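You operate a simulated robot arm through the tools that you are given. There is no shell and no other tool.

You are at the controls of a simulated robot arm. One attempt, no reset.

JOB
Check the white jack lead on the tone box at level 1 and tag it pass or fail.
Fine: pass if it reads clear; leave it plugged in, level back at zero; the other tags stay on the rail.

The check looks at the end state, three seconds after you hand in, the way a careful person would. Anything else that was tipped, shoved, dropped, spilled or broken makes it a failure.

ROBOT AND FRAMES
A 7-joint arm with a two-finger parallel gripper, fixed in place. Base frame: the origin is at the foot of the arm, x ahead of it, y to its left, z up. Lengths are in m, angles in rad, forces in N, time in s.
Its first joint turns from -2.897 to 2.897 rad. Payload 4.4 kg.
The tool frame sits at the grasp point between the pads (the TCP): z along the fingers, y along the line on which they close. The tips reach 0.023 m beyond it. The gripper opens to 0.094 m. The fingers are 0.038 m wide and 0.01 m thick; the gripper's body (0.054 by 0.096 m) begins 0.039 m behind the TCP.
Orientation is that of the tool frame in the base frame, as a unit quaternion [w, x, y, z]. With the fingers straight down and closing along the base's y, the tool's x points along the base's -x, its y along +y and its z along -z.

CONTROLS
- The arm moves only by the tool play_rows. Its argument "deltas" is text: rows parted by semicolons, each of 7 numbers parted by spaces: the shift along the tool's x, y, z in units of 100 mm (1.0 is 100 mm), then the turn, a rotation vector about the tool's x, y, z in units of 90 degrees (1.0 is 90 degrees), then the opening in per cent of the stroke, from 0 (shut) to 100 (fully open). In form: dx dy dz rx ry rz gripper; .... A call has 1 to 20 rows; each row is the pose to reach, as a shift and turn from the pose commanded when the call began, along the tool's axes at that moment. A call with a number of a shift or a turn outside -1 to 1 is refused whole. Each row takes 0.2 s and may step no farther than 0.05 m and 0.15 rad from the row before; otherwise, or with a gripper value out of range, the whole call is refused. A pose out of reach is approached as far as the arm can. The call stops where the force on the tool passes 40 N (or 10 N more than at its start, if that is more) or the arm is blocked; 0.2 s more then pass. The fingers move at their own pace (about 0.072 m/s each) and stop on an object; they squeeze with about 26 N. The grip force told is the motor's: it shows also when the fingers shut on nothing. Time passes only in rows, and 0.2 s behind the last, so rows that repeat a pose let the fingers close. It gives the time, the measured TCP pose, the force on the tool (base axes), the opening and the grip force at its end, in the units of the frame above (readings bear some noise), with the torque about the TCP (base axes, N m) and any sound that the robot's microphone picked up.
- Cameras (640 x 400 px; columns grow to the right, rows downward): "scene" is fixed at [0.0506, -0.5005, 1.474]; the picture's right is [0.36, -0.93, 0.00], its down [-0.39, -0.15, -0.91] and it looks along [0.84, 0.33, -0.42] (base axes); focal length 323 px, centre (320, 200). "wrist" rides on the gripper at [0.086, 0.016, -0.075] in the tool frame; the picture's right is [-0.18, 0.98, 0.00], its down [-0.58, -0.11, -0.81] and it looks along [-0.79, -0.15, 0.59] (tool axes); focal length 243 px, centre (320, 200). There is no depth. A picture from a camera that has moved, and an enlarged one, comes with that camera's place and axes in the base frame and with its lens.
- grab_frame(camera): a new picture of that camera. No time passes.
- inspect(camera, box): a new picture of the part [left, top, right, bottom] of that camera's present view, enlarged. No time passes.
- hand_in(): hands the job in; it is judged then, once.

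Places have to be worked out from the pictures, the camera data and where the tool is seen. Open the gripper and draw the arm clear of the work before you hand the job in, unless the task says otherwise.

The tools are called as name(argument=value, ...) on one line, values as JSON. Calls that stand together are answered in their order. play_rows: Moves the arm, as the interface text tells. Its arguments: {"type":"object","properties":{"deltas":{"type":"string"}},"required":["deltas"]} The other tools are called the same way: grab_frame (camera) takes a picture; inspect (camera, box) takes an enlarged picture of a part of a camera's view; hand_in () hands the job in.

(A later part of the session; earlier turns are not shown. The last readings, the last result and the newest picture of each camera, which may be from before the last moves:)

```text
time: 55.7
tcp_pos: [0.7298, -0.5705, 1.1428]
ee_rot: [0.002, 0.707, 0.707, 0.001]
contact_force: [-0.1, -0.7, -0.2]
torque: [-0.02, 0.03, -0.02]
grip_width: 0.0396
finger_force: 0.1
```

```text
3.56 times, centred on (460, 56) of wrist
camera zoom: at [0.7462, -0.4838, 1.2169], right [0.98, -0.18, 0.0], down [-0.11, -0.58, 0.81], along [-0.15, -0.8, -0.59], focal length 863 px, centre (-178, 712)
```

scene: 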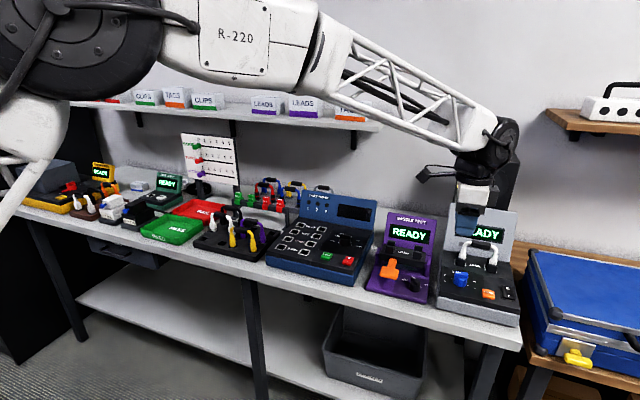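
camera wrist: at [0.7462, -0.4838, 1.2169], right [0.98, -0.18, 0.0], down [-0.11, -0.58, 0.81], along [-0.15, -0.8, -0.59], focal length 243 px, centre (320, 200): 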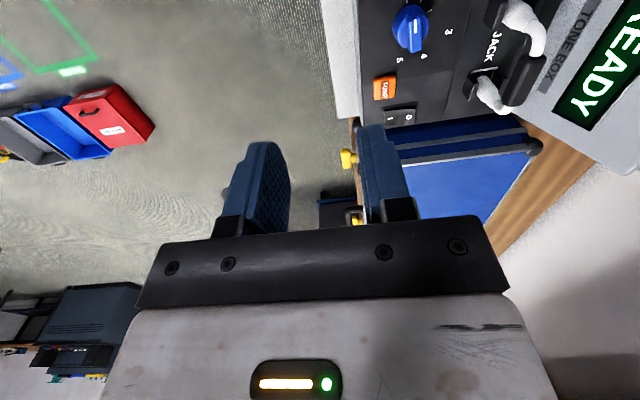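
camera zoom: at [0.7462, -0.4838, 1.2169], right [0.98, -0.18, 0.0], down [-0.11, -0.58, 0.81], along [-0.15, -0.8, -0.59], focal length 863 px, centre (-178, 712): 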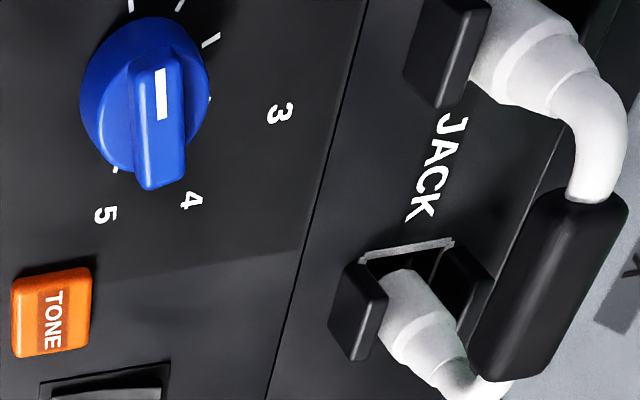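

The lead is properly seated. Tick fitting puts the knob axis at (0.8225, -0.598), with level 0 at a heading of about 104° and level 1 about 42° clockwise of it. I move above the knob and align the fingers across its grip bar (turn -14°).

play_rows(deltas="-0.1 0.3 0 0 0 -0.05 42; -0.2 0.6 0 0 0 -0.1 42; -0.275 0.927 0 0 0 -0.156 42; -0.275 0.927 0.2 0 0 -0.156 42; -0.275 0.927 0.5 0 0 -0.156 42; -0.275 0.927 0.5 0 0 -0.156 42")

grab_frame(camera="wrist")

inspect(camera="wrist", box=[240, 0, 400, 100])

inspect(camera="scene", box=[430, 225, 526, 285])

```text
time: 57.1
tcp_pos: [0.8226, -0.5972, 1.0927]
ee_rot: [0.003, 0.615, 0.789, -0.001]
contact_force: [-0.6, 0.2, -0.4]
torque: [0.0, 0.03, 0.01]
grip_width: 0.0393
finger_force: 0.1
```

```text
taken
camera wrist: at [0.818, -0.5089, 1.1668], right [1.0, 0.06, 0.0], down [0.03, -0.59, 0.81], along [0.05, -0.81, -0.59], focal length 243 px, centre (320, 200)
```

wrist: 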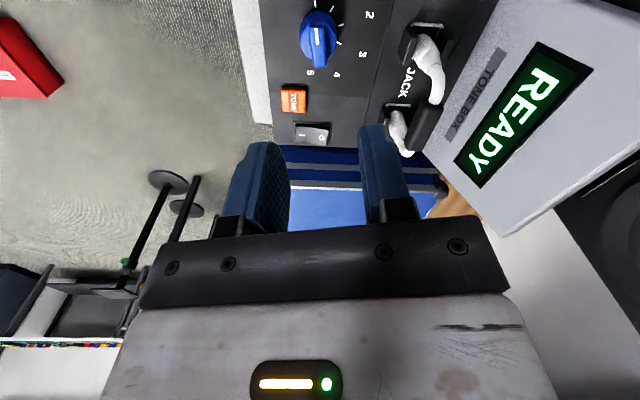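

```text
4.00 times, centred on (320, 50) of wrist
camera zoom: at [0.818, -0.5089, 1.1668], right [1.0, 0.06, 0.0], down [0.03, -0.59, 0.81], along [0.05, -0.81, -0.59], focal length 970 px, centre (320, 800)
```

zoom: 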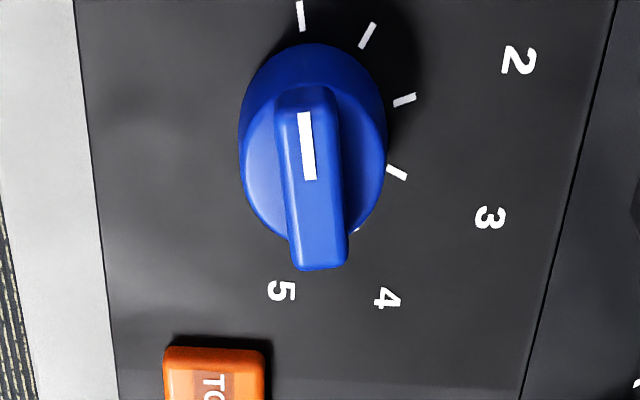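

```text
6.67 times, centred on (478, 255) of scene
camera zoom: at [0.0506, -0.5005, 1.474], right [0.36, -0.93, 0.0], down [-0.39, -0.15, -0.91], along [0.84, 0.33, -0.42], focal length 2150 px, centre (-733, -167)
```

zoom: 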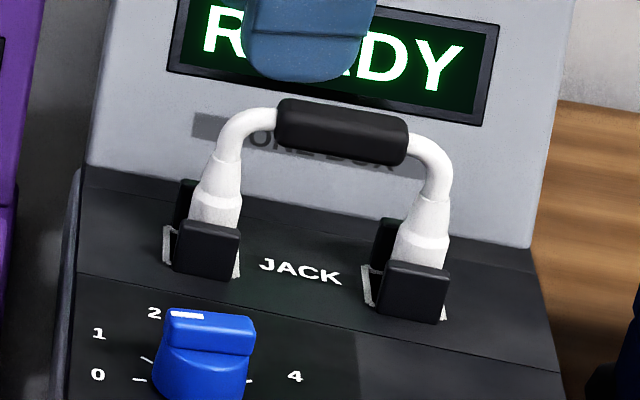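

I have a very clear view: the bar lies about 5° from my finger alignment and 1.5 mm to the tool's -y side. I correct both and descend partway.

play_rows(deltas="0 -0.015 0.3 0 0 0.055 42; 0 -0.015 0.6 0 0 0.055 42; 0 -0.015 0.9 0 0 0.055 42; 0 -0.015 0.9 0 0 0.055 42")

grab_frame(camera="wrist")

inspect(camera="wrist", box=[220, 20, 420, 145])

inspect(camera="scene", box=[420, 215, 532, 285])

```text
time: 58.1
tcp_pos: [0.8204, -0.5969, 1.0025]
ee_rot: [0.002, 0.649, 0.761, -0.001]
contact_force: [-0.6, 0.2, 0.3]
torque: [0.0, 0.0, 0.0]
grip_width: 0.0393
finger_force: 0.1
```

```text
taken
camera wrist: at [0.8236, -0.5098, 1.0766], right [1.0, -0.03, 0.0], down [-0.02, -0.59, 0.81], along [-0.02, -0.81, -0.59], focal length 243 px, centre (320, 200)
```

wrist: 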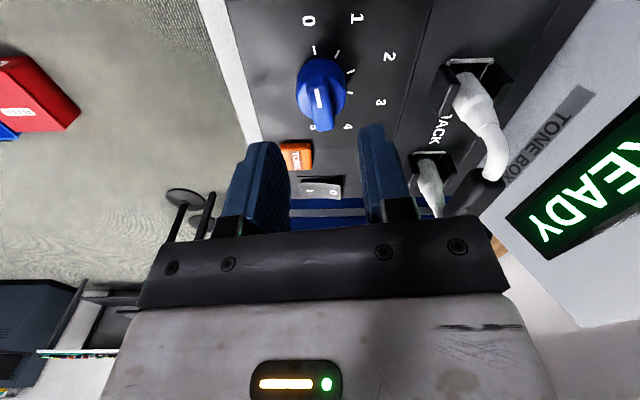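

```text
3.20 times, centred on (320, 82) of wrist
camera zoom: at [0.8236, -0.5098, 1.0766], right [1.0, -0.03, 0.0], down [-0.02, -0.59, 0.81], along [-0.02, -0.81, -0.59], focal length 776 px, centre (320, 576)
```

zoom: 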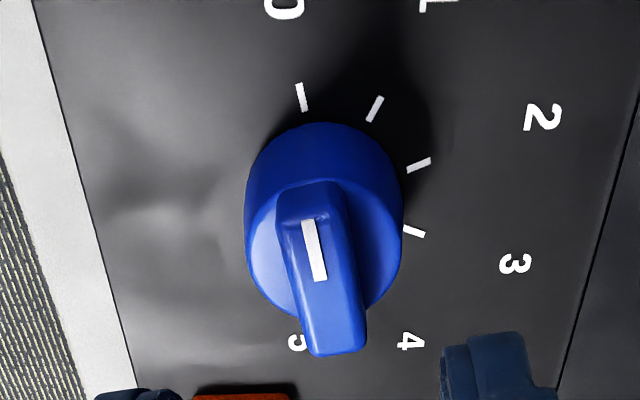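

```text
5.71 times, centred on (476, 250) of scene
camera zoom: at [0.0506, -0.5005, 1.474], right [0.36, -0.93, 0.0], down [-0.39, -0.15, -0.91], along [0.84, 0.33, -0.42], focal length 1843 px, centre (-571, -86)
```

zoom: 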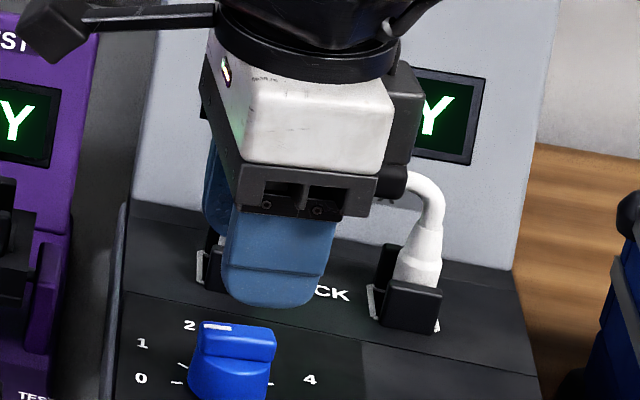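

The fingers now line up with the bar to within 1 mm and 1°, and the pointer is on the 0 tick. I lower so the fingertips straddle the bar, then close.

play_rows(deltas="0 0 0.15 0 0 0 42; 0 0 0.3 0 0 0 42; 0 0 0.42 0 0 0 42; 0 0 0.5 0 0 0 42; 0 0 0.5 0 0 0 42")

grab_frame(camera="wrist")

inspect(camera="scene", box=[420, 225, 532, 295])

```text
time: 59.3
tcp_pos: [0.8207, -0.5984, 0.9532]
ee_rot: [0.003, 0.649, 0.761, 0.0]
contact_force: [-0.3, 0.4, -0.2]
torque: [-0.01, 0.01, -0.01]
grip_width: 0.0394
finger_force: 0.0
```

```text
taken
camera wrist: at [0.8237, -0.5102, 1.0269], right [1.0, -0.03, 0.0], down [-0.02, -0.59, 0.81], along [-0.02, -0.81, -0.59], focal length 243 px, centre (320, 200)
```

wrist: 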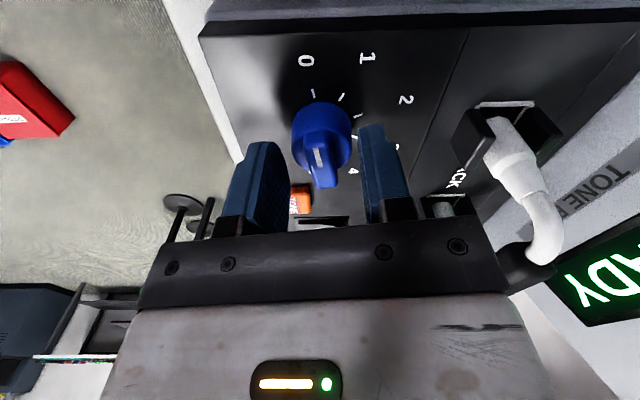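

```text
5.71 times, centred on (476, 260) of scene
camera zoom: at [0.0506, -0.5005, 1.474], right [0.36, -0.93, 0.0], down [-0.39, -0.15, -0.91], along [0.84, 0.33, -0.42], focal length 1843 px, centre (-571, -143)
```

zoom: 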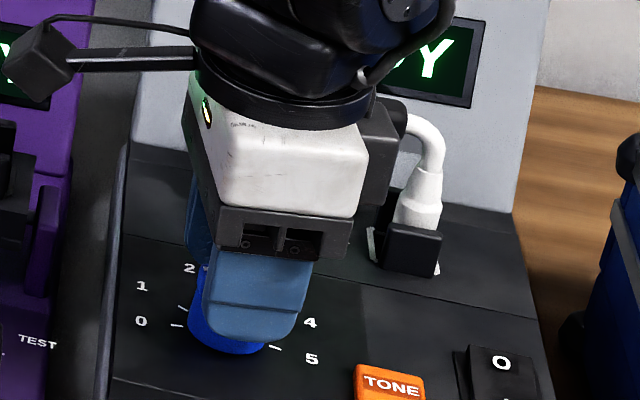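

No contact so far. I close on the bar.

play_rows(deltas="0 0 0 0 0 0 25; 0 0 0 0 0 0 10; 0 0 0 0 0 0 0; 0 0 0 0 0 0 0; 0 0 0 0 0 0 0")

grab_frame(camera="wrist")

```text
time: 60.5
tcp_pos: [0.8211, -0.5975, 0.953]
ee_rot: [0.003, 0.649, 0.761, -0.001]
contact_force: [32.4, -4.8, -4.4]
torque: [-0.14, -0.78, 0.0]
grip_width: 0.0314
finger_force: 44.6
```

```text
taken
camera wrist: at [0.8244, -0.5101, 1.0269], right [1.0, -0.03, 0.0], down [-0.02, -0.59, 0.81], along [-0.02, -0.81, -0.59], focal length 243 px, centre (320, 200)
```

wrist: 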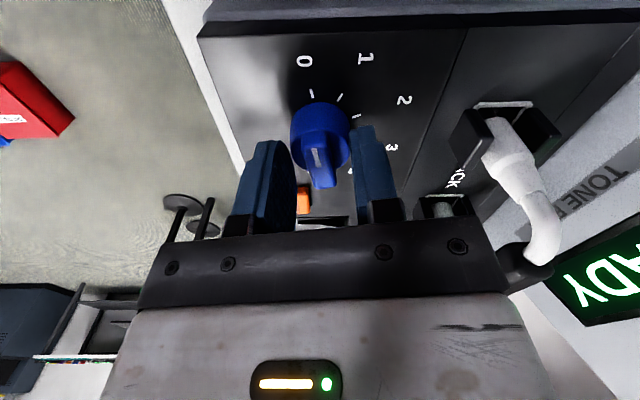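

The fingers stopped at 31 mm with a side load, so the tips are on the wide disc below the bar. I open, rise 7 mm and try again.

play_rows(deltas="0 0 0 0 0 0 42; 0 0 0 0 0 0 42; 0 0 -0.07 0 0 0 42; 0 0 -0.07 0 0 0 42")

grab_frame(camera="wrist")

inspect(camera="wrist", box=[240, 80, 400, 180])

```text
time: 61.5
tcp_pos: [0.8207, -0.5969, 0.9606]
ee_rot: [0.004, 0.649, 0.761, -0.001]
contact_force: [-0.1, -0.7, -0.1]
torque: [0.0, -0.03, 0.03]
grip_width: 0.0395
finger_force: 0.0
```

```text
taken
camera wrist: at [0.8237, -0.5101, 1.034], right [1.0, -0.03, 0.0], down [-0.02, -0.59, 0.81], along [-0.02, -0.81, -0.59], focal length 243 px, centre (320, 200)
```

wrist: 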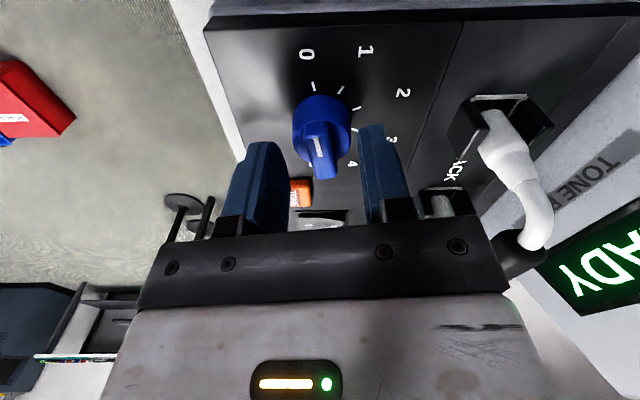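

```text
4.00 times, centred on (320, 130) of wrist
camera zoom: at [0.8237, -0.5101, 1.034], right [1.0, -0.03, 0.0], down [-0.02, -0.59, 0.81], along [-0.02, -0.81, -0.59], focal length 970 px, centre (320, 480)
```

zoom: 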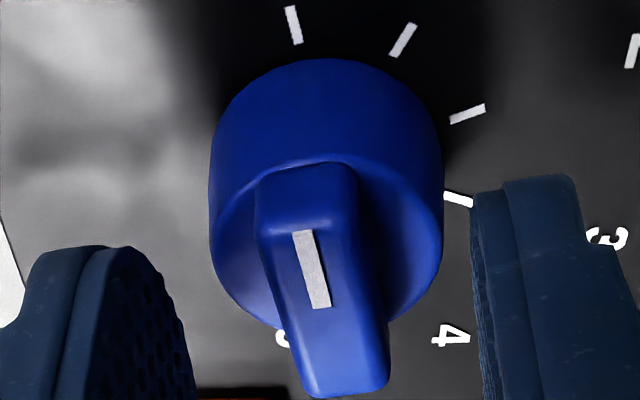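

play_rows(deltas="0 0 0 0 0 0 30; 0 0 0 0 0 0 22; 0 0 0 0 0 0 14; 0 0 0 0 0 0 8; 0 0 0 0 0 0 8")

inspect(camera="wrist", box=[240, 80, 400, 180])

```text
time: 62.7
tcp_pos: [0.8215, -0.5983, 0.9601]
ee_rot: [0.003, 0.649, 0.761, 0.0]
contact_force: [23.8, -3.1, -4.9]
torque: [-0.46, -0.49, 0.0]
grip_width: 0.0128
finger_force: 44.9
```

```text
4.00 times, centred on (320, 130) of wrist
camera zoom: at [0.8244, -0.5098, 1.0341], right [1.0, -0.03, 0.01], down [-0.02, -0.59, 0.81], along [-0.02, -0.81, -0.59], focal length 970 px, centre (320, 480)
```

zoom: 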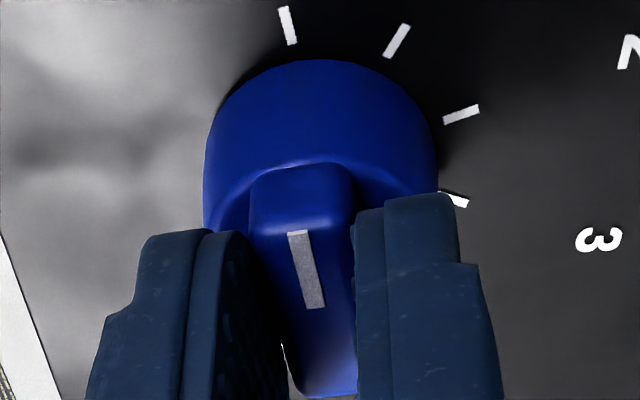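

Now the bar itself is gripped (12.8 mm) but with a 24 N side load in +x, so the bar sits slightly to +x of my centre. I shift about 1.2 mm that way to relax it.

play_rows(deltas="0 0.006 0 0 0 0 8; 0 0.012 0 0 0 0 8; 0 0.012 0 0 0 0 8")

```text
time: 63.5
tcp_pos: [0.8221, -0.5972, 0.9599]
ee_rot: [0.003, 0.649, 0.761, 0.001]
contact_force: [-11.7, 11.4, 9.5]
torque: [-0.06, 0.36, 0.01]
grip_width: 0.0126
finger_force: 45.1
```

Side load is much lower now. I rotate clockwise about 42° towards level 1.

play_rows(deltas="0 0 0 0 0 0.06 8; 0 0 0 0 0 0.12 8; 0 0 0 0 0 0.18 8; 0 0 0 0 0 0.24 8; 0 0 0 0 0 0.3 8; 0 0 0 0 0 0.36 8; 0 0 0 0 0 0.42 8; 0 0 0 0 0 0.46 8; 0 0 0 0 0 0.46 8")

inspect(camera="wrist", box=[240, 80, 400, 180])

inspect(camera="scene", box=[420, 225, 532, 295])

```text
time: 65.5
tcp_pos: [0.8214, -0.5974, 0.9617]
ee_rot: [0.004, 0.876, 0.482, 0.0]
contact_force: [-27.7, 17.8, 13.7]
torque: [-0.2, 1.05, -0.01]
grip_width: 0.0128
finger_force: 45.0
```

```text
4.00 times, centred on (320, 130) of wrist
camera zoom: at [0.8826, -0.5336, 1.0345], right [0.73, -0.68, 0.01], down [-0.41, -0.43, 0.81], along [-0.55, -0.59, -0.59], focal length 970 px, centre (320, 480)
```

zoom: 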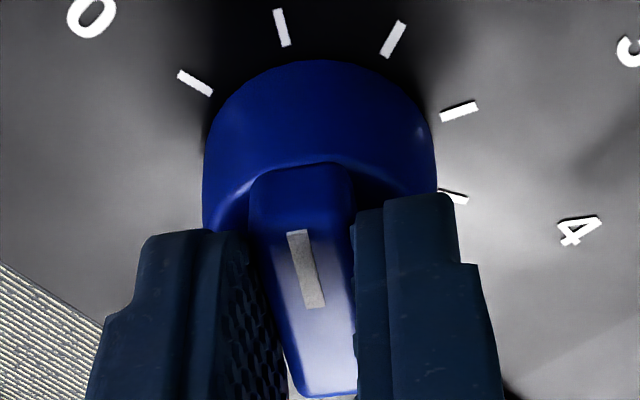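

```text
5.71 times, centred on (476, 260) of scene
camera zoom: at [0.0506, -0.5005, 1.474], right [0.36, -0.93, 0.0], down [-0.39, -0.15, -0.91], along [0.84, 0.33, -0.42], focal length 1843 px, centre (-571, -143)
```

zoom: 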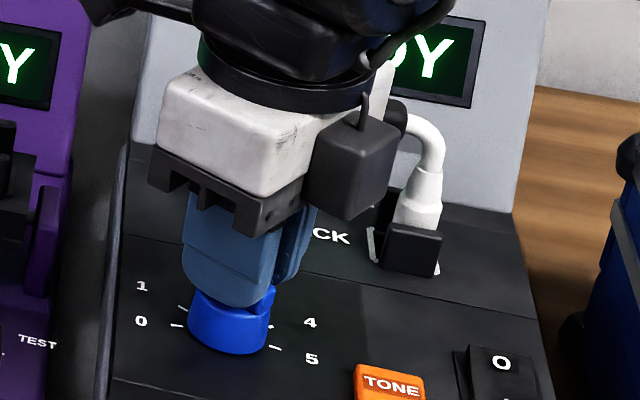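

The knob rotated with the grip: tick 1 is now exactly where tick 0 was relative to the pointer. I open and lift off.

play_rows(deltas="0 0 0 0 0 0 30; 0 0 0 0 0 0 42; 0 0 0 0 0 0 42; 0 0 -0.3 0 0 0 42; 0 0 -0.7 0 0 0 42; 0 0 -1 0 0 0 42; 0 0 -1 0 0 0 42")

grab_frame(camera="wrist")

inspect(camera="wrist", box=[240, 0, 400, 100])

inspect(camera="scene", box=[420, 195, 532, 305])

```text
time: 67.1
tcp_pos: [0.8208, -0.5968, 1.0604]
ee_rot: [0.002, 0.876, 0.483, 0.001]
contact_force: [0.0, -0.3, 0.1]
torque: [0.01, 0.03, 0.03]
grip_width: 0.0395
finger_force: 0.0
```

```text
taken
camera wrist: at [0.8822, -0.5331, 1.1344], right [0.73, -0.68, 0.01], down [-0.41, -0.43, 0.81], along [-0.55, -0.59, -0.59], focal length 243 px, centre (320, 200)
```

wrist: 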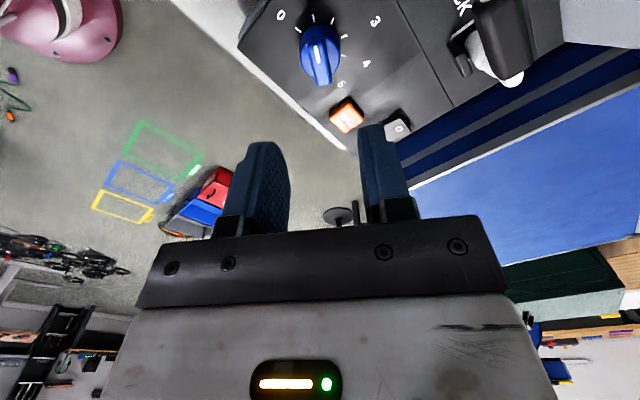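

```text
4.00 times, centred on (320, 50) of wrist
camera zoom: at [0.8822, -0.5331, 1.1344], right [0.73, -0.68, 0.01], down [-0.41, -0.43, 0.81], along [-0.55, -0.59, -0.59], focal length 970 px, centre (320, 800)
```

zoom: 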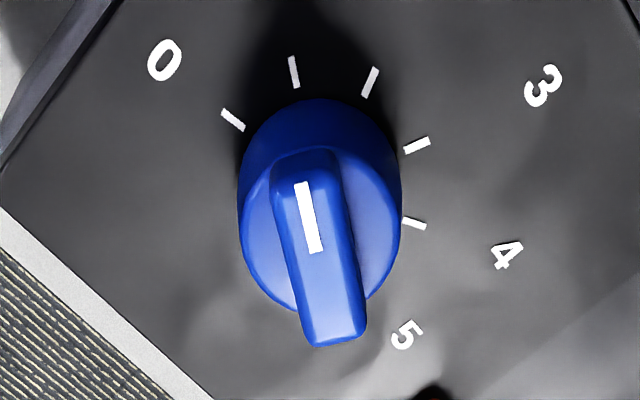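

```text
3.64 times, centred on (476, 250) of scene
camera zoom: at [0.0506, -0.5005, 1.474], right [0.36, -0.93, 0.0], down [-0.39, -0.15, -0.91], along [0.84, 0.33, -0.42], focal length 1173 px, centre (-247, 18)
```

zoom: 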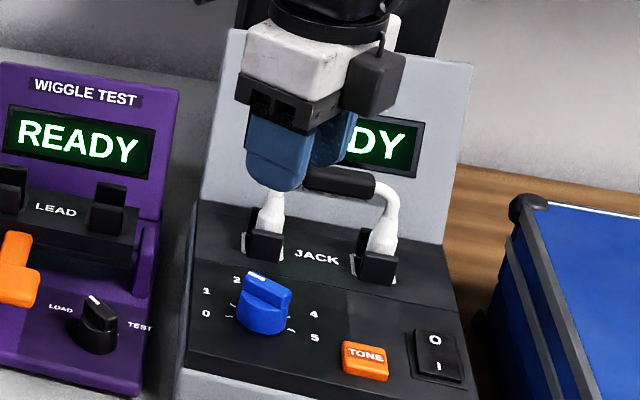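

Level is on 1. Next I close the fingers and move above the TONE button at (0.797, -0.664), to about 20 mm above its top.

play_rows(deltas="-0.3 0.05 0 0 0 0 20; -0.6 0.12 0 0 0 0 0; -0.696 0.158 0.3 0 0 0 0; -0.696 0.158 0.6 0 0 0 0; -0.696 0.158 0.95 0 0 0 0; -0.696 0.158 0.95 0 0 0 0")

grab_frame(camera="wrist")

inspect(camera="scene", box=[420, 195, 532, 305])

```text
time: 68.5
tcp_pos: [0.7978, -0.6654, 0.9648]
ee_rot: [0.003, 0.876, 0.482, 0.0]
contact_force: [-0.2, -0.4, -0.3]
torque: [0.0, 0.0, 0.03]
grip_width: 0.0
finger_force: 25.8
```

```text
taken
camera wrist: at [0.8589, -0.6006, 1.0385], right [0.73, -0.68, 0.01], down [-0.41, -0.43, 0.81], along [-0.55, -0.59, -0.59], focal length 243 px, centre (320, 200)
```

wrist: 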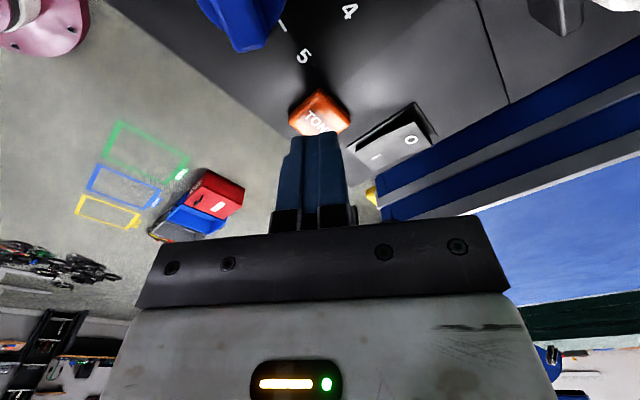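

```text
3.64 times, centred on (476, 250) of scene
camera zoom: at [0.0506, -0.5005, 1.474], right [0.36, -0.93, 0.0], down [-0.39, -0.15, -0.91], along [0.84, 0.33, -0.42], focal length 1173 px, centre (-247, 18)
```

zoom: 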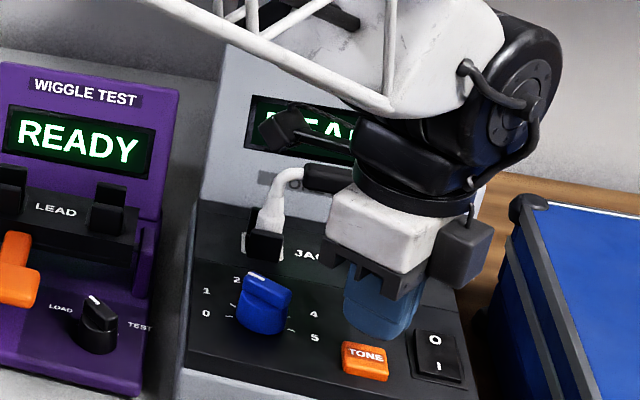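

The tip is right over the button. I press slowly, hold briefly, and check for sound and display.

play_rows(deltas="0 0 0.12 0 0 0 0; 0 0 0.2 0 0 0 0; 0 0 0.24 0 0 0 0; 0 0 0.27 0 0 0 0; 0 0 0.29 0 0 0 0; 0 0 0.29 0 0 0 0")

inspect(camera="scene", box=[420, 195, 532, 305])

grab_frame(camera="wrist")

```text
time: 69.9
tcp_pos: [0.8004, -0.6645, 0.9367]
ee_rot: [0.004, 0.876, 0.483, 0.001]
contact_force: [3.6, 0.0, 10.9]
torque: [0.01, -0.14, 0.01]
grip_width: 0.0
finger_force: 26.4
heard: click
```

```text
3.64 times, centred on (476, 250) of scene
camera zoom: at [0.0506, -0.5005, 1.474], right [0.36, -0.93, 0.0], down [-0.39, -0.15, -0.91], along [0.84, 0.33, -0.42], focal length 1173 px, centre (-247, 18)
```

zoom: 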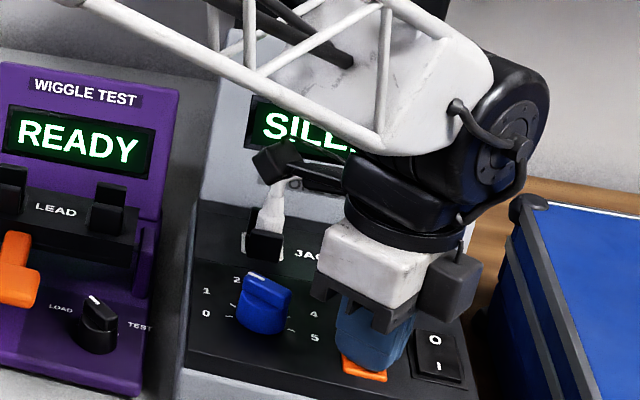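

```text
taken
camera wrist: at [0.8593, -0.6008, 1.0114], right [0.73, -0.68, 0.01], down [-0.41, -0.43, 0.81], along [-0.55, -0.59, -0.59], focal length 243 px, centre (320, 200)
```

wrist: 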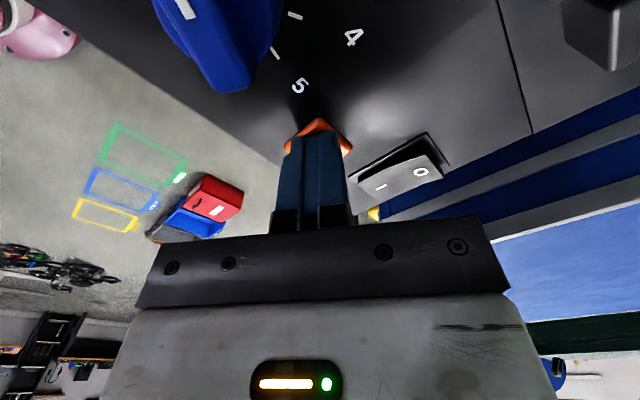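

Click heard and the display changed to "SILE…". I release upward and move aside to read it in full.

play_rows(deltas="0 0 -0.2 0 0 0 0; 0 0 -0.5 0 0 0 0; 0 0 -0.9 0 0 0 0; 0 0 -1 0 0 0 0")

inspect(camera="scene", box=[420, 195, 532, 305])

grab_frame(camera="wrist")

```text
time: 70.9
tcp_pos: [0.7979, -0.6647, 1.0365]
ee_rot: [0.003, 0.876, 0.483, 0.001]
contact_force: [0.0, -0.1, -0.4]
torque: [-0.01, -0.01, 0.0]
grip_width: 0.0001
finger_force: 25.9
```

```text
3.64 times, centred on (476, 250) of scene
camera zoom: at [0.0506, -0.5005, 1.474], right [0.36, -0.93, 0.0], down [-0.39, -0.15, -0.91], along [0.84, 0.33, -0.42], focal length 1173 px, centre (-247, 18)
```

zoom: 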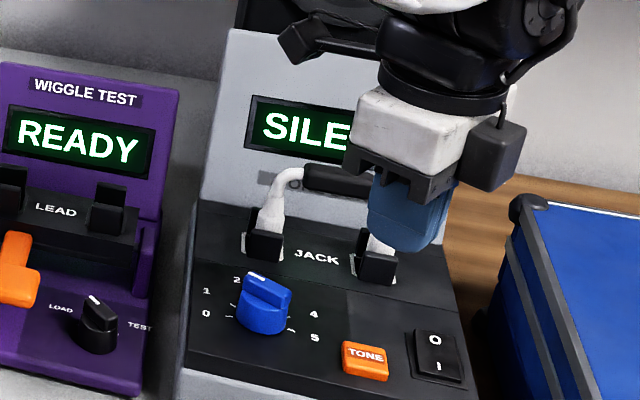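

```text
taken
camera wrist: at [0.8583, -0.6008, 1.1105], right [0.73, -0.68, 0.01], down [-0.41, -0.43, 0.81], along [-0.55, -0.59, -0.59], focal length 243 px, centre (320, 200)
```

wrist: 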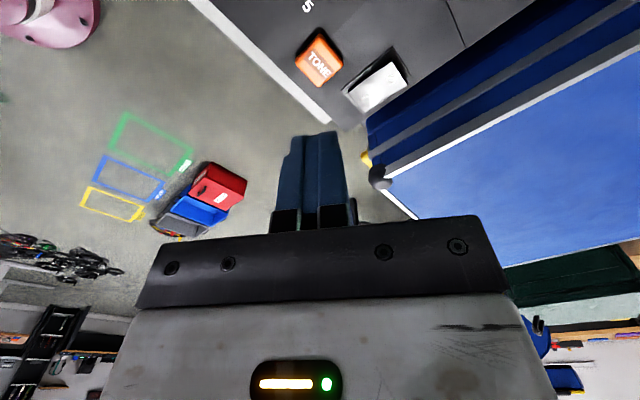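

play_rows(deltas="-0.3 -0.3 -0.3 0 0 0 0; -0.5 -0.7 -0.5 0 0 0 0; -0.7 -1 -0.8 0 0 0 0; -0.7 -1 -0.8 0 0 0 0")

grab_frame(camera="scene")

inspect(camera="scene", box=[430, 195, 542, 305])

```text
refused: row 1 steps farther than a row can; nothing moved
```

```text
taken
```

scene: 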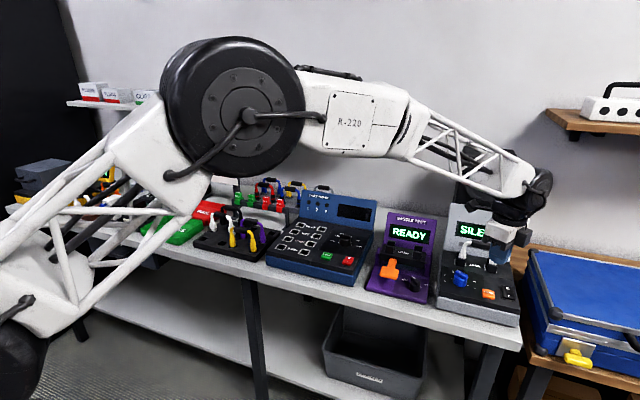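

```text
3.64 times, centred on (486, 250) of scene
camera zoom: at [0.0506, -0.5005, 1.474], right [0.36, -0.93, 0.0], down [-0.39, -0.15, -0.91], along [0.84, 0.33, -0.42], focal length 1173 px, centre (-284, 18)
```

zoom: 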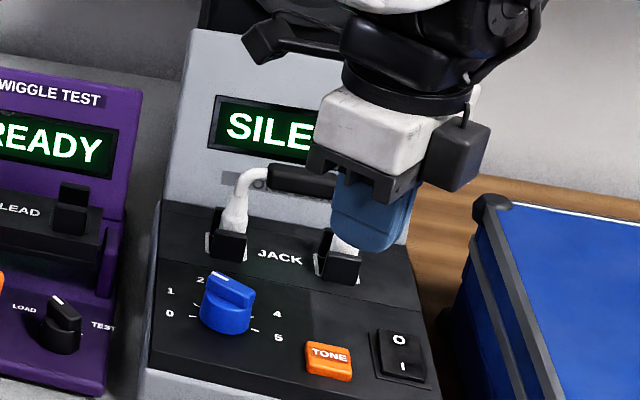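

I rise first, then step aside to -y and back so the display is visible.

play_rows(deltas="0 0 -0.4 0 0 0 0; 0 0 -0.8 0 0 0 0; -0.2 -0.3 -0.9 0 0 0 0; -0.4 -0.6 -1 0 0 0 0; -0.5 -0.9 -1 0 0 0 0; -0.5 -0.9 -1 0 0 0 0")

inspect(camera="scene", box=[430, 195, 542, 305])

grab_frame(camera="wrist")

```text
time: 72.3
tcp_pos: [0.695, -0.6579, 1.1361]
ee_rot: [0.003, 0.876, 0.483, 0.001]
contact_force: [-0.7, 0.9, -0.4]
torque: [-0.01, 0.02, 0.01]
grip_width: 0.0
finger_force: 25.5
```

```text
3.64 times, centred on (486, 250) of scene
camera zoom: at [0.0506, -0.5005, 1.474], right [0.36, -0.93, 0.0], down [-0.39, -0.15, -0.91], along [0.84, 0.33, -0.42], focal length 1173 px, centre (-284, 18)
```

zoom: 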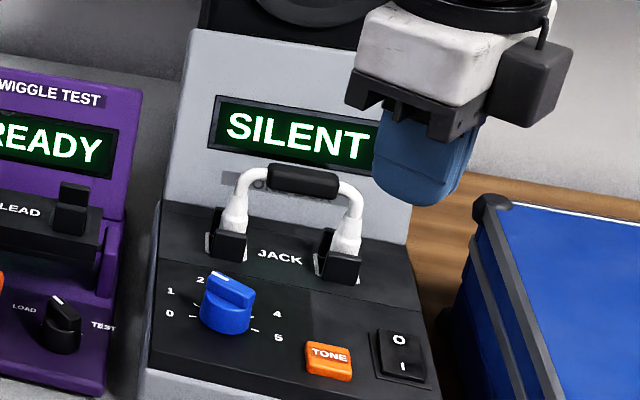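

```text
taken
camera wrist: at [0.7551, -0.5942, 1.21], right [0.73, -0.68, 0.01], down [-0.41, -0.43, 0.81], along [-0.55, -0.59, -0.59], focal length 243 px, centre (320, 200)
```

wrist: 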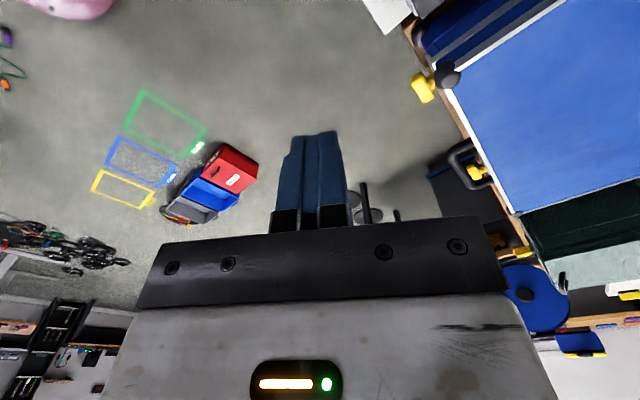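

The display reads SILENT at level 1. Before judging it a fault, I check that the plugs are truly seated and that the knob is really on 1.

inspect(camera="scene", box=[462, 248, 502, 273])

inspect(camera="scene", box=[448, 255, 488, 280])

```text
16.00 times, centred on (482, 260) of scene
camera zoom: at [0.0506, -0.5005, 1.474], right [0.36, -0.93, 0.0], down [-0.39, -0.15, -0.91], along [0.84, 0.33, -0.42], focal length 5161 px, centre (-2272, -768)
```

zoom: 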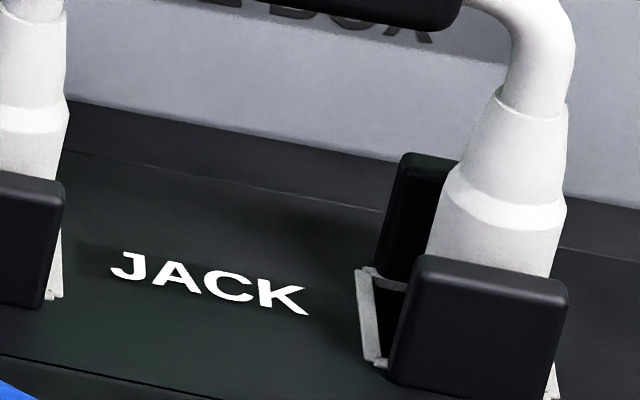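

```text
16.00 times, centred on (468, 268) of scene
camera zoom: at [0.0506, -0.5005, 1.474], right [0.36, -0.93, 0.0], down [-0.39, -0.15, -0.91], along [0.84, 0.33, -0.42], focal length 5161 px, centre (-2048, -880)
```

zoom: 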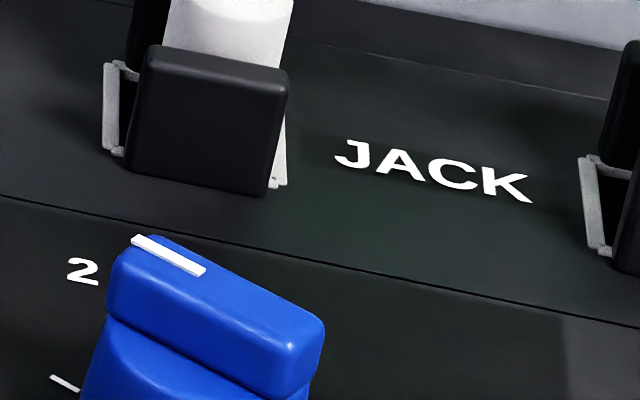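

The geometry says the barrels are fully down (equivalent handle height 0.982–0.984) and the pointer is on 1. To be certain, I'll press the handle down with the closed fingertips and then test once more.

play_rows(deltas="0.2 0.27 0 0 0 0 0; 0.45 0.6 0 0 0 0 0; 0.677 0.904 0 0 0 0 0; 0.677 0.904 0 0 0 0 0")

play_rows(deltas="0.2 0.27 0 0 0 0 0; 0.45 0.6 0 0 0 0 0; 0.677 0.904 0 0 0 0 0; 0.677 0.904 0.3 0 0 0 0; 0.677 0.904 0.7 0 0 0 0; 0.677 0.904 0.9 0 0 0 0; 0.677 0.904 0.9 0 0 0 0")

grab_frame(camera="wrist")

inspect(camera="scene", box=[430, 215, 542, 285])

```text
time: 73.3
tcp_pos: [0.8082, -0.6493, 1.1367]
ee_rot: [0.003, 0.876, 0.483, 0.0]
contact_force: [0.6, 1.7, 1.1]
torque: [-0.01, 0.0, 0.0]
grip_width: 0.0001
finger_force: 26.1
```

```text
time: 74.9
tcp_pos: [0.9183, -0.6415, 1.0455]
ee_rot: [0.003, 0.876, 0.482, 0.001]
contact_force: [-0.3, 0.5, 0.2]
torque: [-0.02, 0.0, 0.05]
grip_width: 0.0
finger_force: 25.8
```

```text
taken
camera wrist: at [0.9807, -0.5771, 1.1201], right [0.73, -0.68, 0.01], down [-0.41, -0.43, 0.81], along [-0.55, -0.59, -0.59], focal length 243 px, centre (320, 200)
```

wrist: 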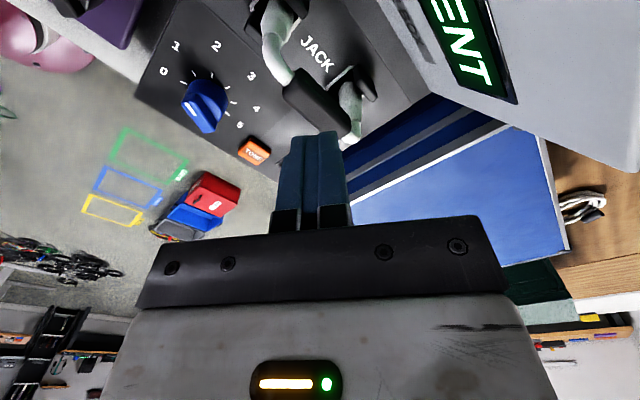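

```text
5.71 times, centred on (486, 250) of scene
camera zoom: at [0.0506, -0.5005, 1.474], right [0.36, -0.93, 0.0], down [-0.39, -0.15, -0.91], along [0.84, 0.33, -0.42], focal length 1843 px, centre (-629, -86)
```

zoom: 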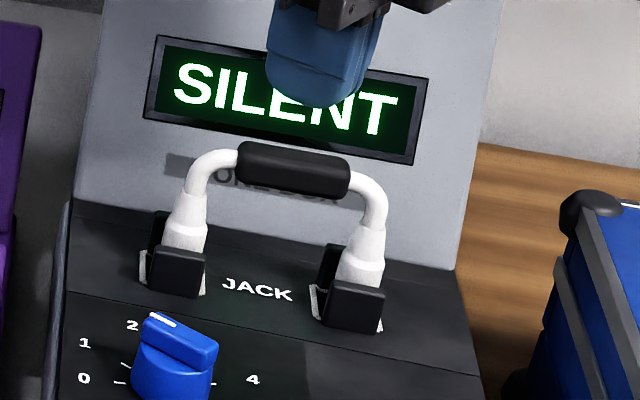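

The tips are over the handle centre. I press down gently.

play_rows(deltas="0 0 0.15 0 0 0 0; 0 0 0.24 0 0 0 0; 0 0 0.28 0 0 0 0; 0 0 0.31 0 0 0 0; 0 0 0.33 0 0 0 0; 0 0 0.35 0 0 0 0")

inspect(camera="scene", box=[430, 215, 542, 285])

```text
time: 76.3
tcp_pos: [0.9212, -0.6414, 1.0149]
ee_rot: [0.004, 0.876, 0.483, 0.002]
contact_force: [-0.7, -0.8, 22.5]
torque: [0.04, 0.01, 0.0]
grip_width: 0.0002
finger_force: 25.9
```

```text
5.71 times, centred on (486, 250) of scene
camera zoom: at [0.0506, -0.5005, 1.474], right [0.36, -0.93, 0.0], down [-0.39, -0.15, -0.91], along [0.84, 0.33, -0.42], focal length 1843 px, centre (-629, -86)
```

zoom: 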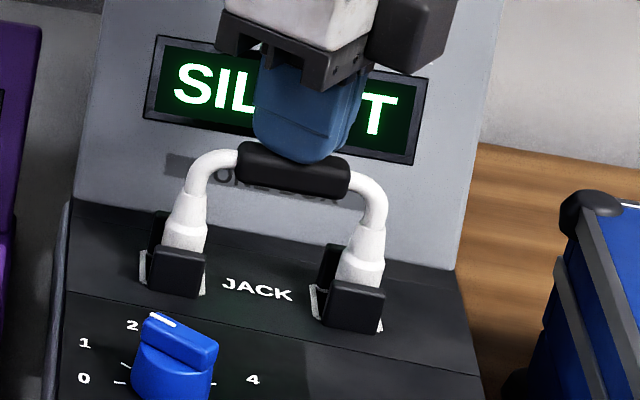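

The lead did not move under 22 N, so it is seated. I lift, return over the TONE button and test again.

play_rows(deltas="0 0 -0.3 0 0 0 0; 0 0 -0.6 0 0 0 0; -0.3 -0.3 -0.6 0 0 0 0; -0.6 -0.65 -0.6 0 0 0 0; -0.838 -0.906 -0.6 0 0 0 0; -0.838 -0.906 -0.3 0 0 0 0; -0.838 -0.906 0.1 0 0 0 0; -0.838 -0.906 0.4 0 0 0 0; -0.838 -0.906 0.4 0 0 0 0")

grab_frame(camera="wrist")

```text
time: 78.3
tcp_pos: [0.7997, -0.6634, 0.9702]
ee_rot: [0.003, 0.876, 0.482, 0.001]
contact_force: [-0.8, 0.4, 0.0]
torque: [0.0, 0.01, -0.02]
grip_width: 0.0
finger_force: 26.3
```

```text
taken
camera wrist: at [0.8598, -0.5993, 1.0445], right [0.73, -0.68, 0.01], down [-0.41, -0.43, 0.81], along [-0.55, -0.59, -0.59], focal length 243 px, centre (320, 200)
```

wrist: 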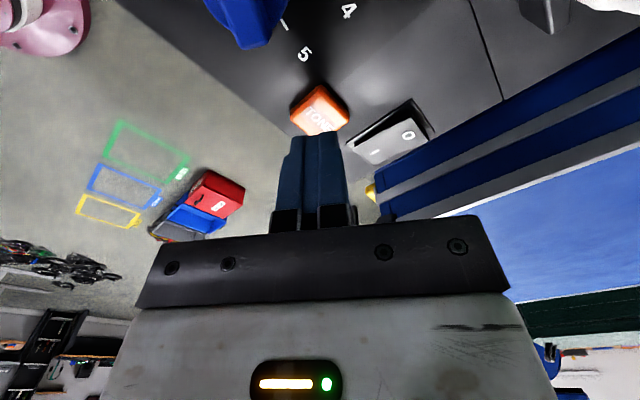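

play_rows(deltas="0 0 0.15 0 0 0 0; 0 0 0.25 0 0 0 0; 0 0 0.29 0 0 0 0; 0 0 0.32 0 0 0 0; 0 0 0.34 0 0 0 0; 0 0 0.34 0 0 0 0; 0 0 0.34 0 0 0 0; 0 0 0.34 0 0 0 0")

inspect(camera="scene", box=[430, 195, 542, 305])

play_rows(deltas="0 0 -0.2 0 0 0 0; 0 0 -0.5 0 0 0 0; 0 0 -0.9 0 0 0 0; -0.2 -0.3 -1 0 0 0 0; -0.4 -0.6 -1 0 0 0 0; -0.5 -0.9 -1 0 0 0 0; -0.5 -0.9 -1 0 0 0 0")

inspect(camera="scene", box=[430, 195, 542, 305])

```text
time: 80.1
tcp_pos: [0.8007, -0.6625, 0.9368]
ee_rot: [0.002, 0.876, 0.482, 0.0]
contact_force: [2.1, -1.7, 10.3]
torque: [-0.05, 0.0, -0.01]
grip_width: 0.0
finger_force: 26.4
heard: click
```

```text
3.64 times, centred on (486, 250) of scene
camera zoom: at [0.0506, -0.5005, 1.474], right [0.36, -0.93, 0.0], down [-0.39, -0.15, -0.91], along [0.84, 0.33, -0.42], focal length 1173 px, centre (-284, 18)
```

zoom: 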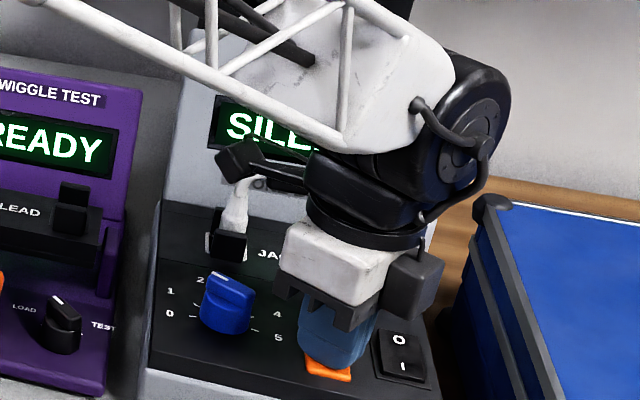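

```text
time: 81.7
tcp_pos: [0.6957, -0.6573, 1.0362]
ee_rot: [0.003, 0.876, 0.482, 0.001]
contact_force: [0.2, -0.6, 0.2]
torque: [-0.01, -0.01, 0.02]
grip_width: 0.0
finger_force: 25.9
```

```text
3.64 times, centred on (486, 250) of scene
camera zoom: at [0.0506, -0.5005, 1.474], right [0.36, -0.93, 0.0], down [-0.39, -0.15, -0.91], along [0.84, 0.33, -0.42], focal length 1173 px, centre (-284, 18)
```

zoom: 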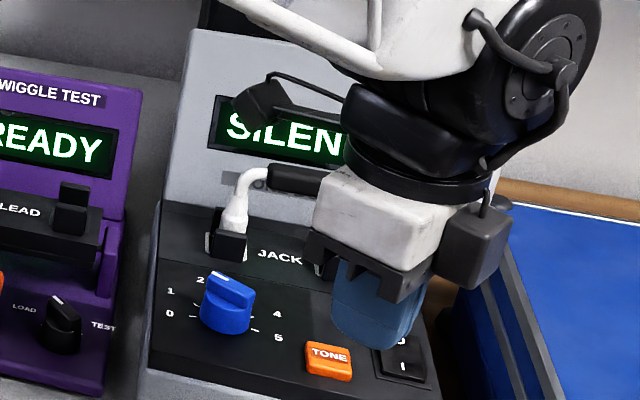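

SILENT again, repeatably and with the lead firmly seated, so this lead fails. Now I return the level to zero: open to 42% and move back above the knob in the orientation in which I released it.

play_rows(deltas="0 0 -0.4 0 0 0 42; 0.3 0.2 -0.6 0 0 0 42; 0.6 0.4 -0.6 0 0 0 42; 0.9 0.6 -0.6 0 0 0 42; 1 0.727 -0.6 0 0 0 42; 1 0.727 -0.6 0 0 0 42")

play_rows(deltas="0.178 0 0 0 0 0 42; 0.178 0 0.3 0 0 0 42; 0.178 0 0.6 0 0 0 42; 0.178 0 0.6 0 0 0 42")

grab_frame(camera="wrist")

inspect(camera="wrist", box=[240, 0, 400, 100])

inspect(camera="scene", box=[430, 195, 542, 305])

```text
time: 83.1
tcp_pos: [0.8112, -0.6103, 1.0963]
ee_rot: [0.002, 0.876, 0.482, 0.0]
contact_force: [0.0, -0.7, 0.0]
torque: [0.02, 0.0, 0.01]
grip_width: 0.0396
finger_force: 0.0
```

```text
time: 84.1
tcp_pos: [0.8205, -0.5959, 1.0373]
ee_rot: [0.002, 0.876, 0.483, 0.001]
contact_force: [-0.5, -0.1, 1.0]
torque: [0.0, 0.03, 0.0]
grip_width: 0.0394
finger_force: 0.0
```

```text
taken
camera wrist: at [0.8814, -0.5321, 1.1114], right [0.73, -0.68, 0.01], down [-0.41, -0.43, 0.81], along [-0.55, -0.59, -0.59], focal length 243 px, centre (320, 200)
```

wrist: 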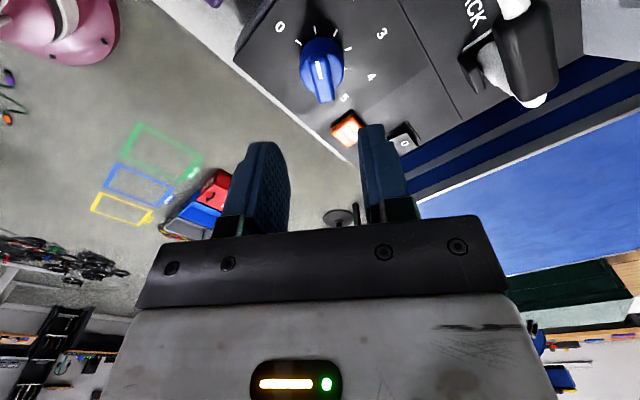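

```text
4.00 times, centred on (320, 50) of wrist
camera zoom: at [0.8814, -0.5321, 1.1114], right [0.73, -0.68, 0.01], down [-0.41, -0.43, 0.81], along [-0.55, -0.59, -0.59], focal length 970 px, centre (320, 800)
```

zoom: 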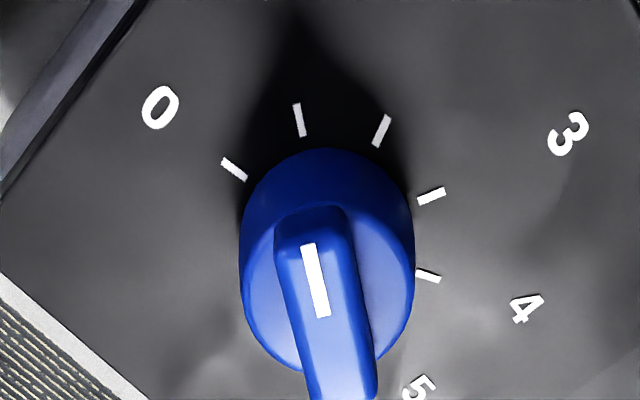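

```text
3.64 times, centred on (486, 250) of scene
camera zoom: at [0.0506, -0.5005, 1.474], right [0.36, -0.93, 0.0], down [-0.39, -0.15, -0.91], along [0.84, 0.33, -0.42], focal length 1173 px, centre (-284, 18)
```

zoom: 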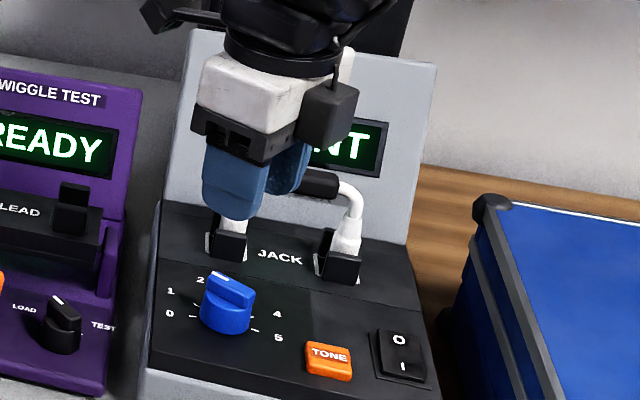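

Alignment is within 0.5 mm. I descend to the same height as before and grip the bar.

play_rows(deltas="0 0.003 0.25 0 0 0 42; 0 0.003 0.5 0 0 0 42; 0 0.003 0.7 0 0 0 42; 0 0.003 0.776 0 0 0 42; 0 0.003 0.776 0 0 0 42; 0 0.003 0.776 0 0 0 25; 0 0.003 0.776 0 0 0 15; 0 0.003 0.776 0 0 0 8; 0 0.003 0.776 0 0 0 8")

```text
time: 86.1
tcp_pos: [0.8228, -0.5973, 0.9592]
ee_rot: [0.003, 0.876, 0.482, 0.001]
contact_force: [10.5, -9.4, -2.4]
torque: [-0.02, -0.17, 0.0]
grip_width: 0.0127
finger_force: 44.9
```

Gripped at 12.7 mm with little side load. I turn back counter-clockwise by the same 41.4°.

play_rows(deltas="0 0 0 0 0 -0.06 8; 0 0 0 0 0 -0.12 8; 0 0 0 0 0 -0.18 8; 0 0 0 0 0 -0.24 8; 0 0 0 0 0 -0.3 8; 0 0 0 0 0 -0.36 8; 0 0 0 0 0 -0.42 8; 0 0 0 0 0 -0.46 8; 0 0 0 0 0 -0.46 8")

inspect(camera="wrist", box=[240, 80, 400, 180])

```text
time: 88.1
tcp_pos: [0.8222, -0.5983, 0.9592]
ee_rot: [0.004, 0.649, 0.761, -0.001]
contact_force: [17.7, -18.7, 4.8]
torque: [0.03, -0.17, 0.03]
grip_width: 0.0128
finger_force: 45.1
```

```text
4.00 times, centred on (320, 130) of wrist
camera zoom: at [0.8244, -0.5101, 1.0335], right [1.0, -0.03, 0.0], down [-0.02, -0.59, 0.81], along [-0.02, -0.81, -0.59], focal length 970 px, centre (320, 480)
```

zoom: 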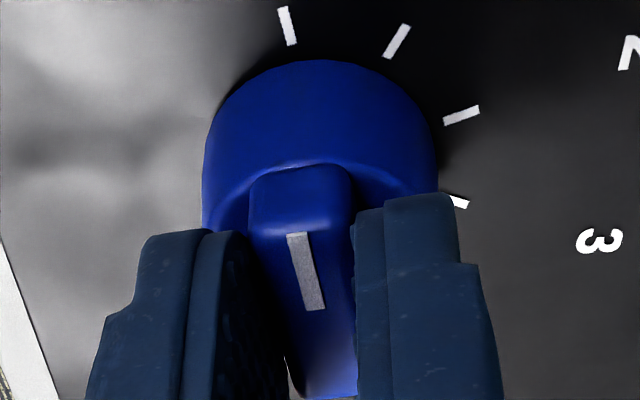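

The knob is back exactly as it was at the start (0). I release and lift away.

play_rows(deltas="0 0 0 0 0 0 30; 0 0 0 0 0 0 42; 0 0 0 0 0 0 42; 0 0 -0.3 0 0 0 42; 0 0 -0.7 0 0 0 42; 0 0 -1 0 0 0 42; 0 0 -1 0 0 0 42")

inspect(camera="wrist", box=[240, 0, 400, 100])

play_rows(deltas="0.1 -0.3 -0.3 0 0 0 42; 0.3 -0.6 -0.6 0 0 0 42; 0.6 -0.9 -0.8 0 0 0 42; 0.9 -1 -1 0 0 0 42; 1 -1 -1 0 0 0 42; 1 -1 -1 0 0 0 42")

inspect(camera="scene", box=[430, 195, 542, 305])

```text
time: 89.7
tcp_pos: [0.8211, -0.5961, 1.0598]
ee_rot: [0.003, 0.649, 0.761, -0.001]
contact_force: [-0.4, 0.3, 0.0]
torque: [0.01, 0.0, -0.03]
grip_width: 0.0395
finger_force: 0.0
```

```text
4.00 times, centred on (320, 50) of wrist
camera zoom: at [0.8238, -0.5086, 1.1334], right [1.0, -0.03, 0.0], down [-0.02, -0.59, 0.81], along [-0.02, -0.81, -0.59], focal length 970 px, centre (320, 800)
```

zoom: 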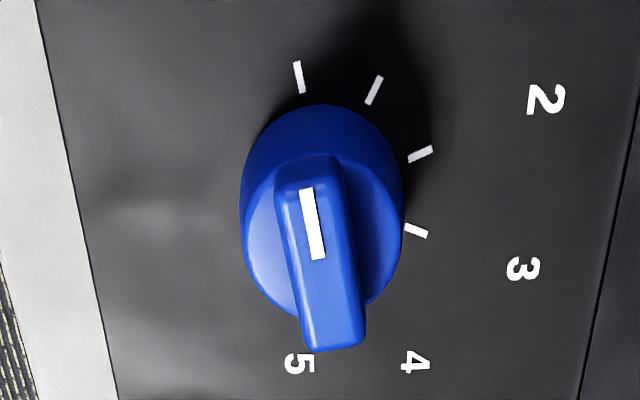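

```text
time: 91.1
tcp_pos: [0.7064, -0.5126, 1.1589]
ee_rot: [0.003, 0.65, 0.76, -0.001]
contact_force: [0.1, 0.1, 0.0]
torque: [0.0, -0.04, 0.03]
grip_width: 0.0394
finger_force: 0.1
```

```text
3.64 times, centred on (486, 250) of scene
camera zoom: at [0.0506, -0.5005, 1.474], right [0.36, -0.93, 0.0], down [-0.39, -0.15, -0.91], along [0.84, 0.33, -0.42], focal length 1173 px, centre (-284, 18)
```

zoom: 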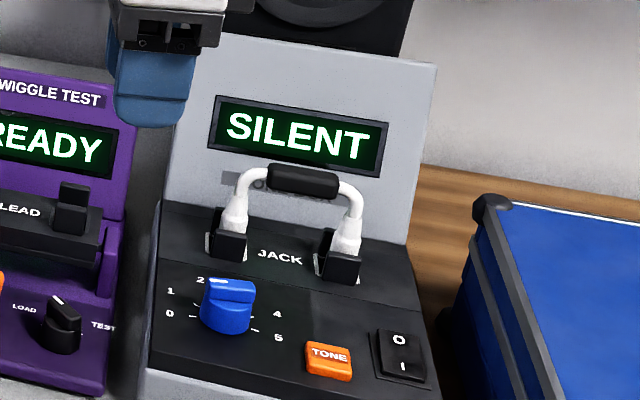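

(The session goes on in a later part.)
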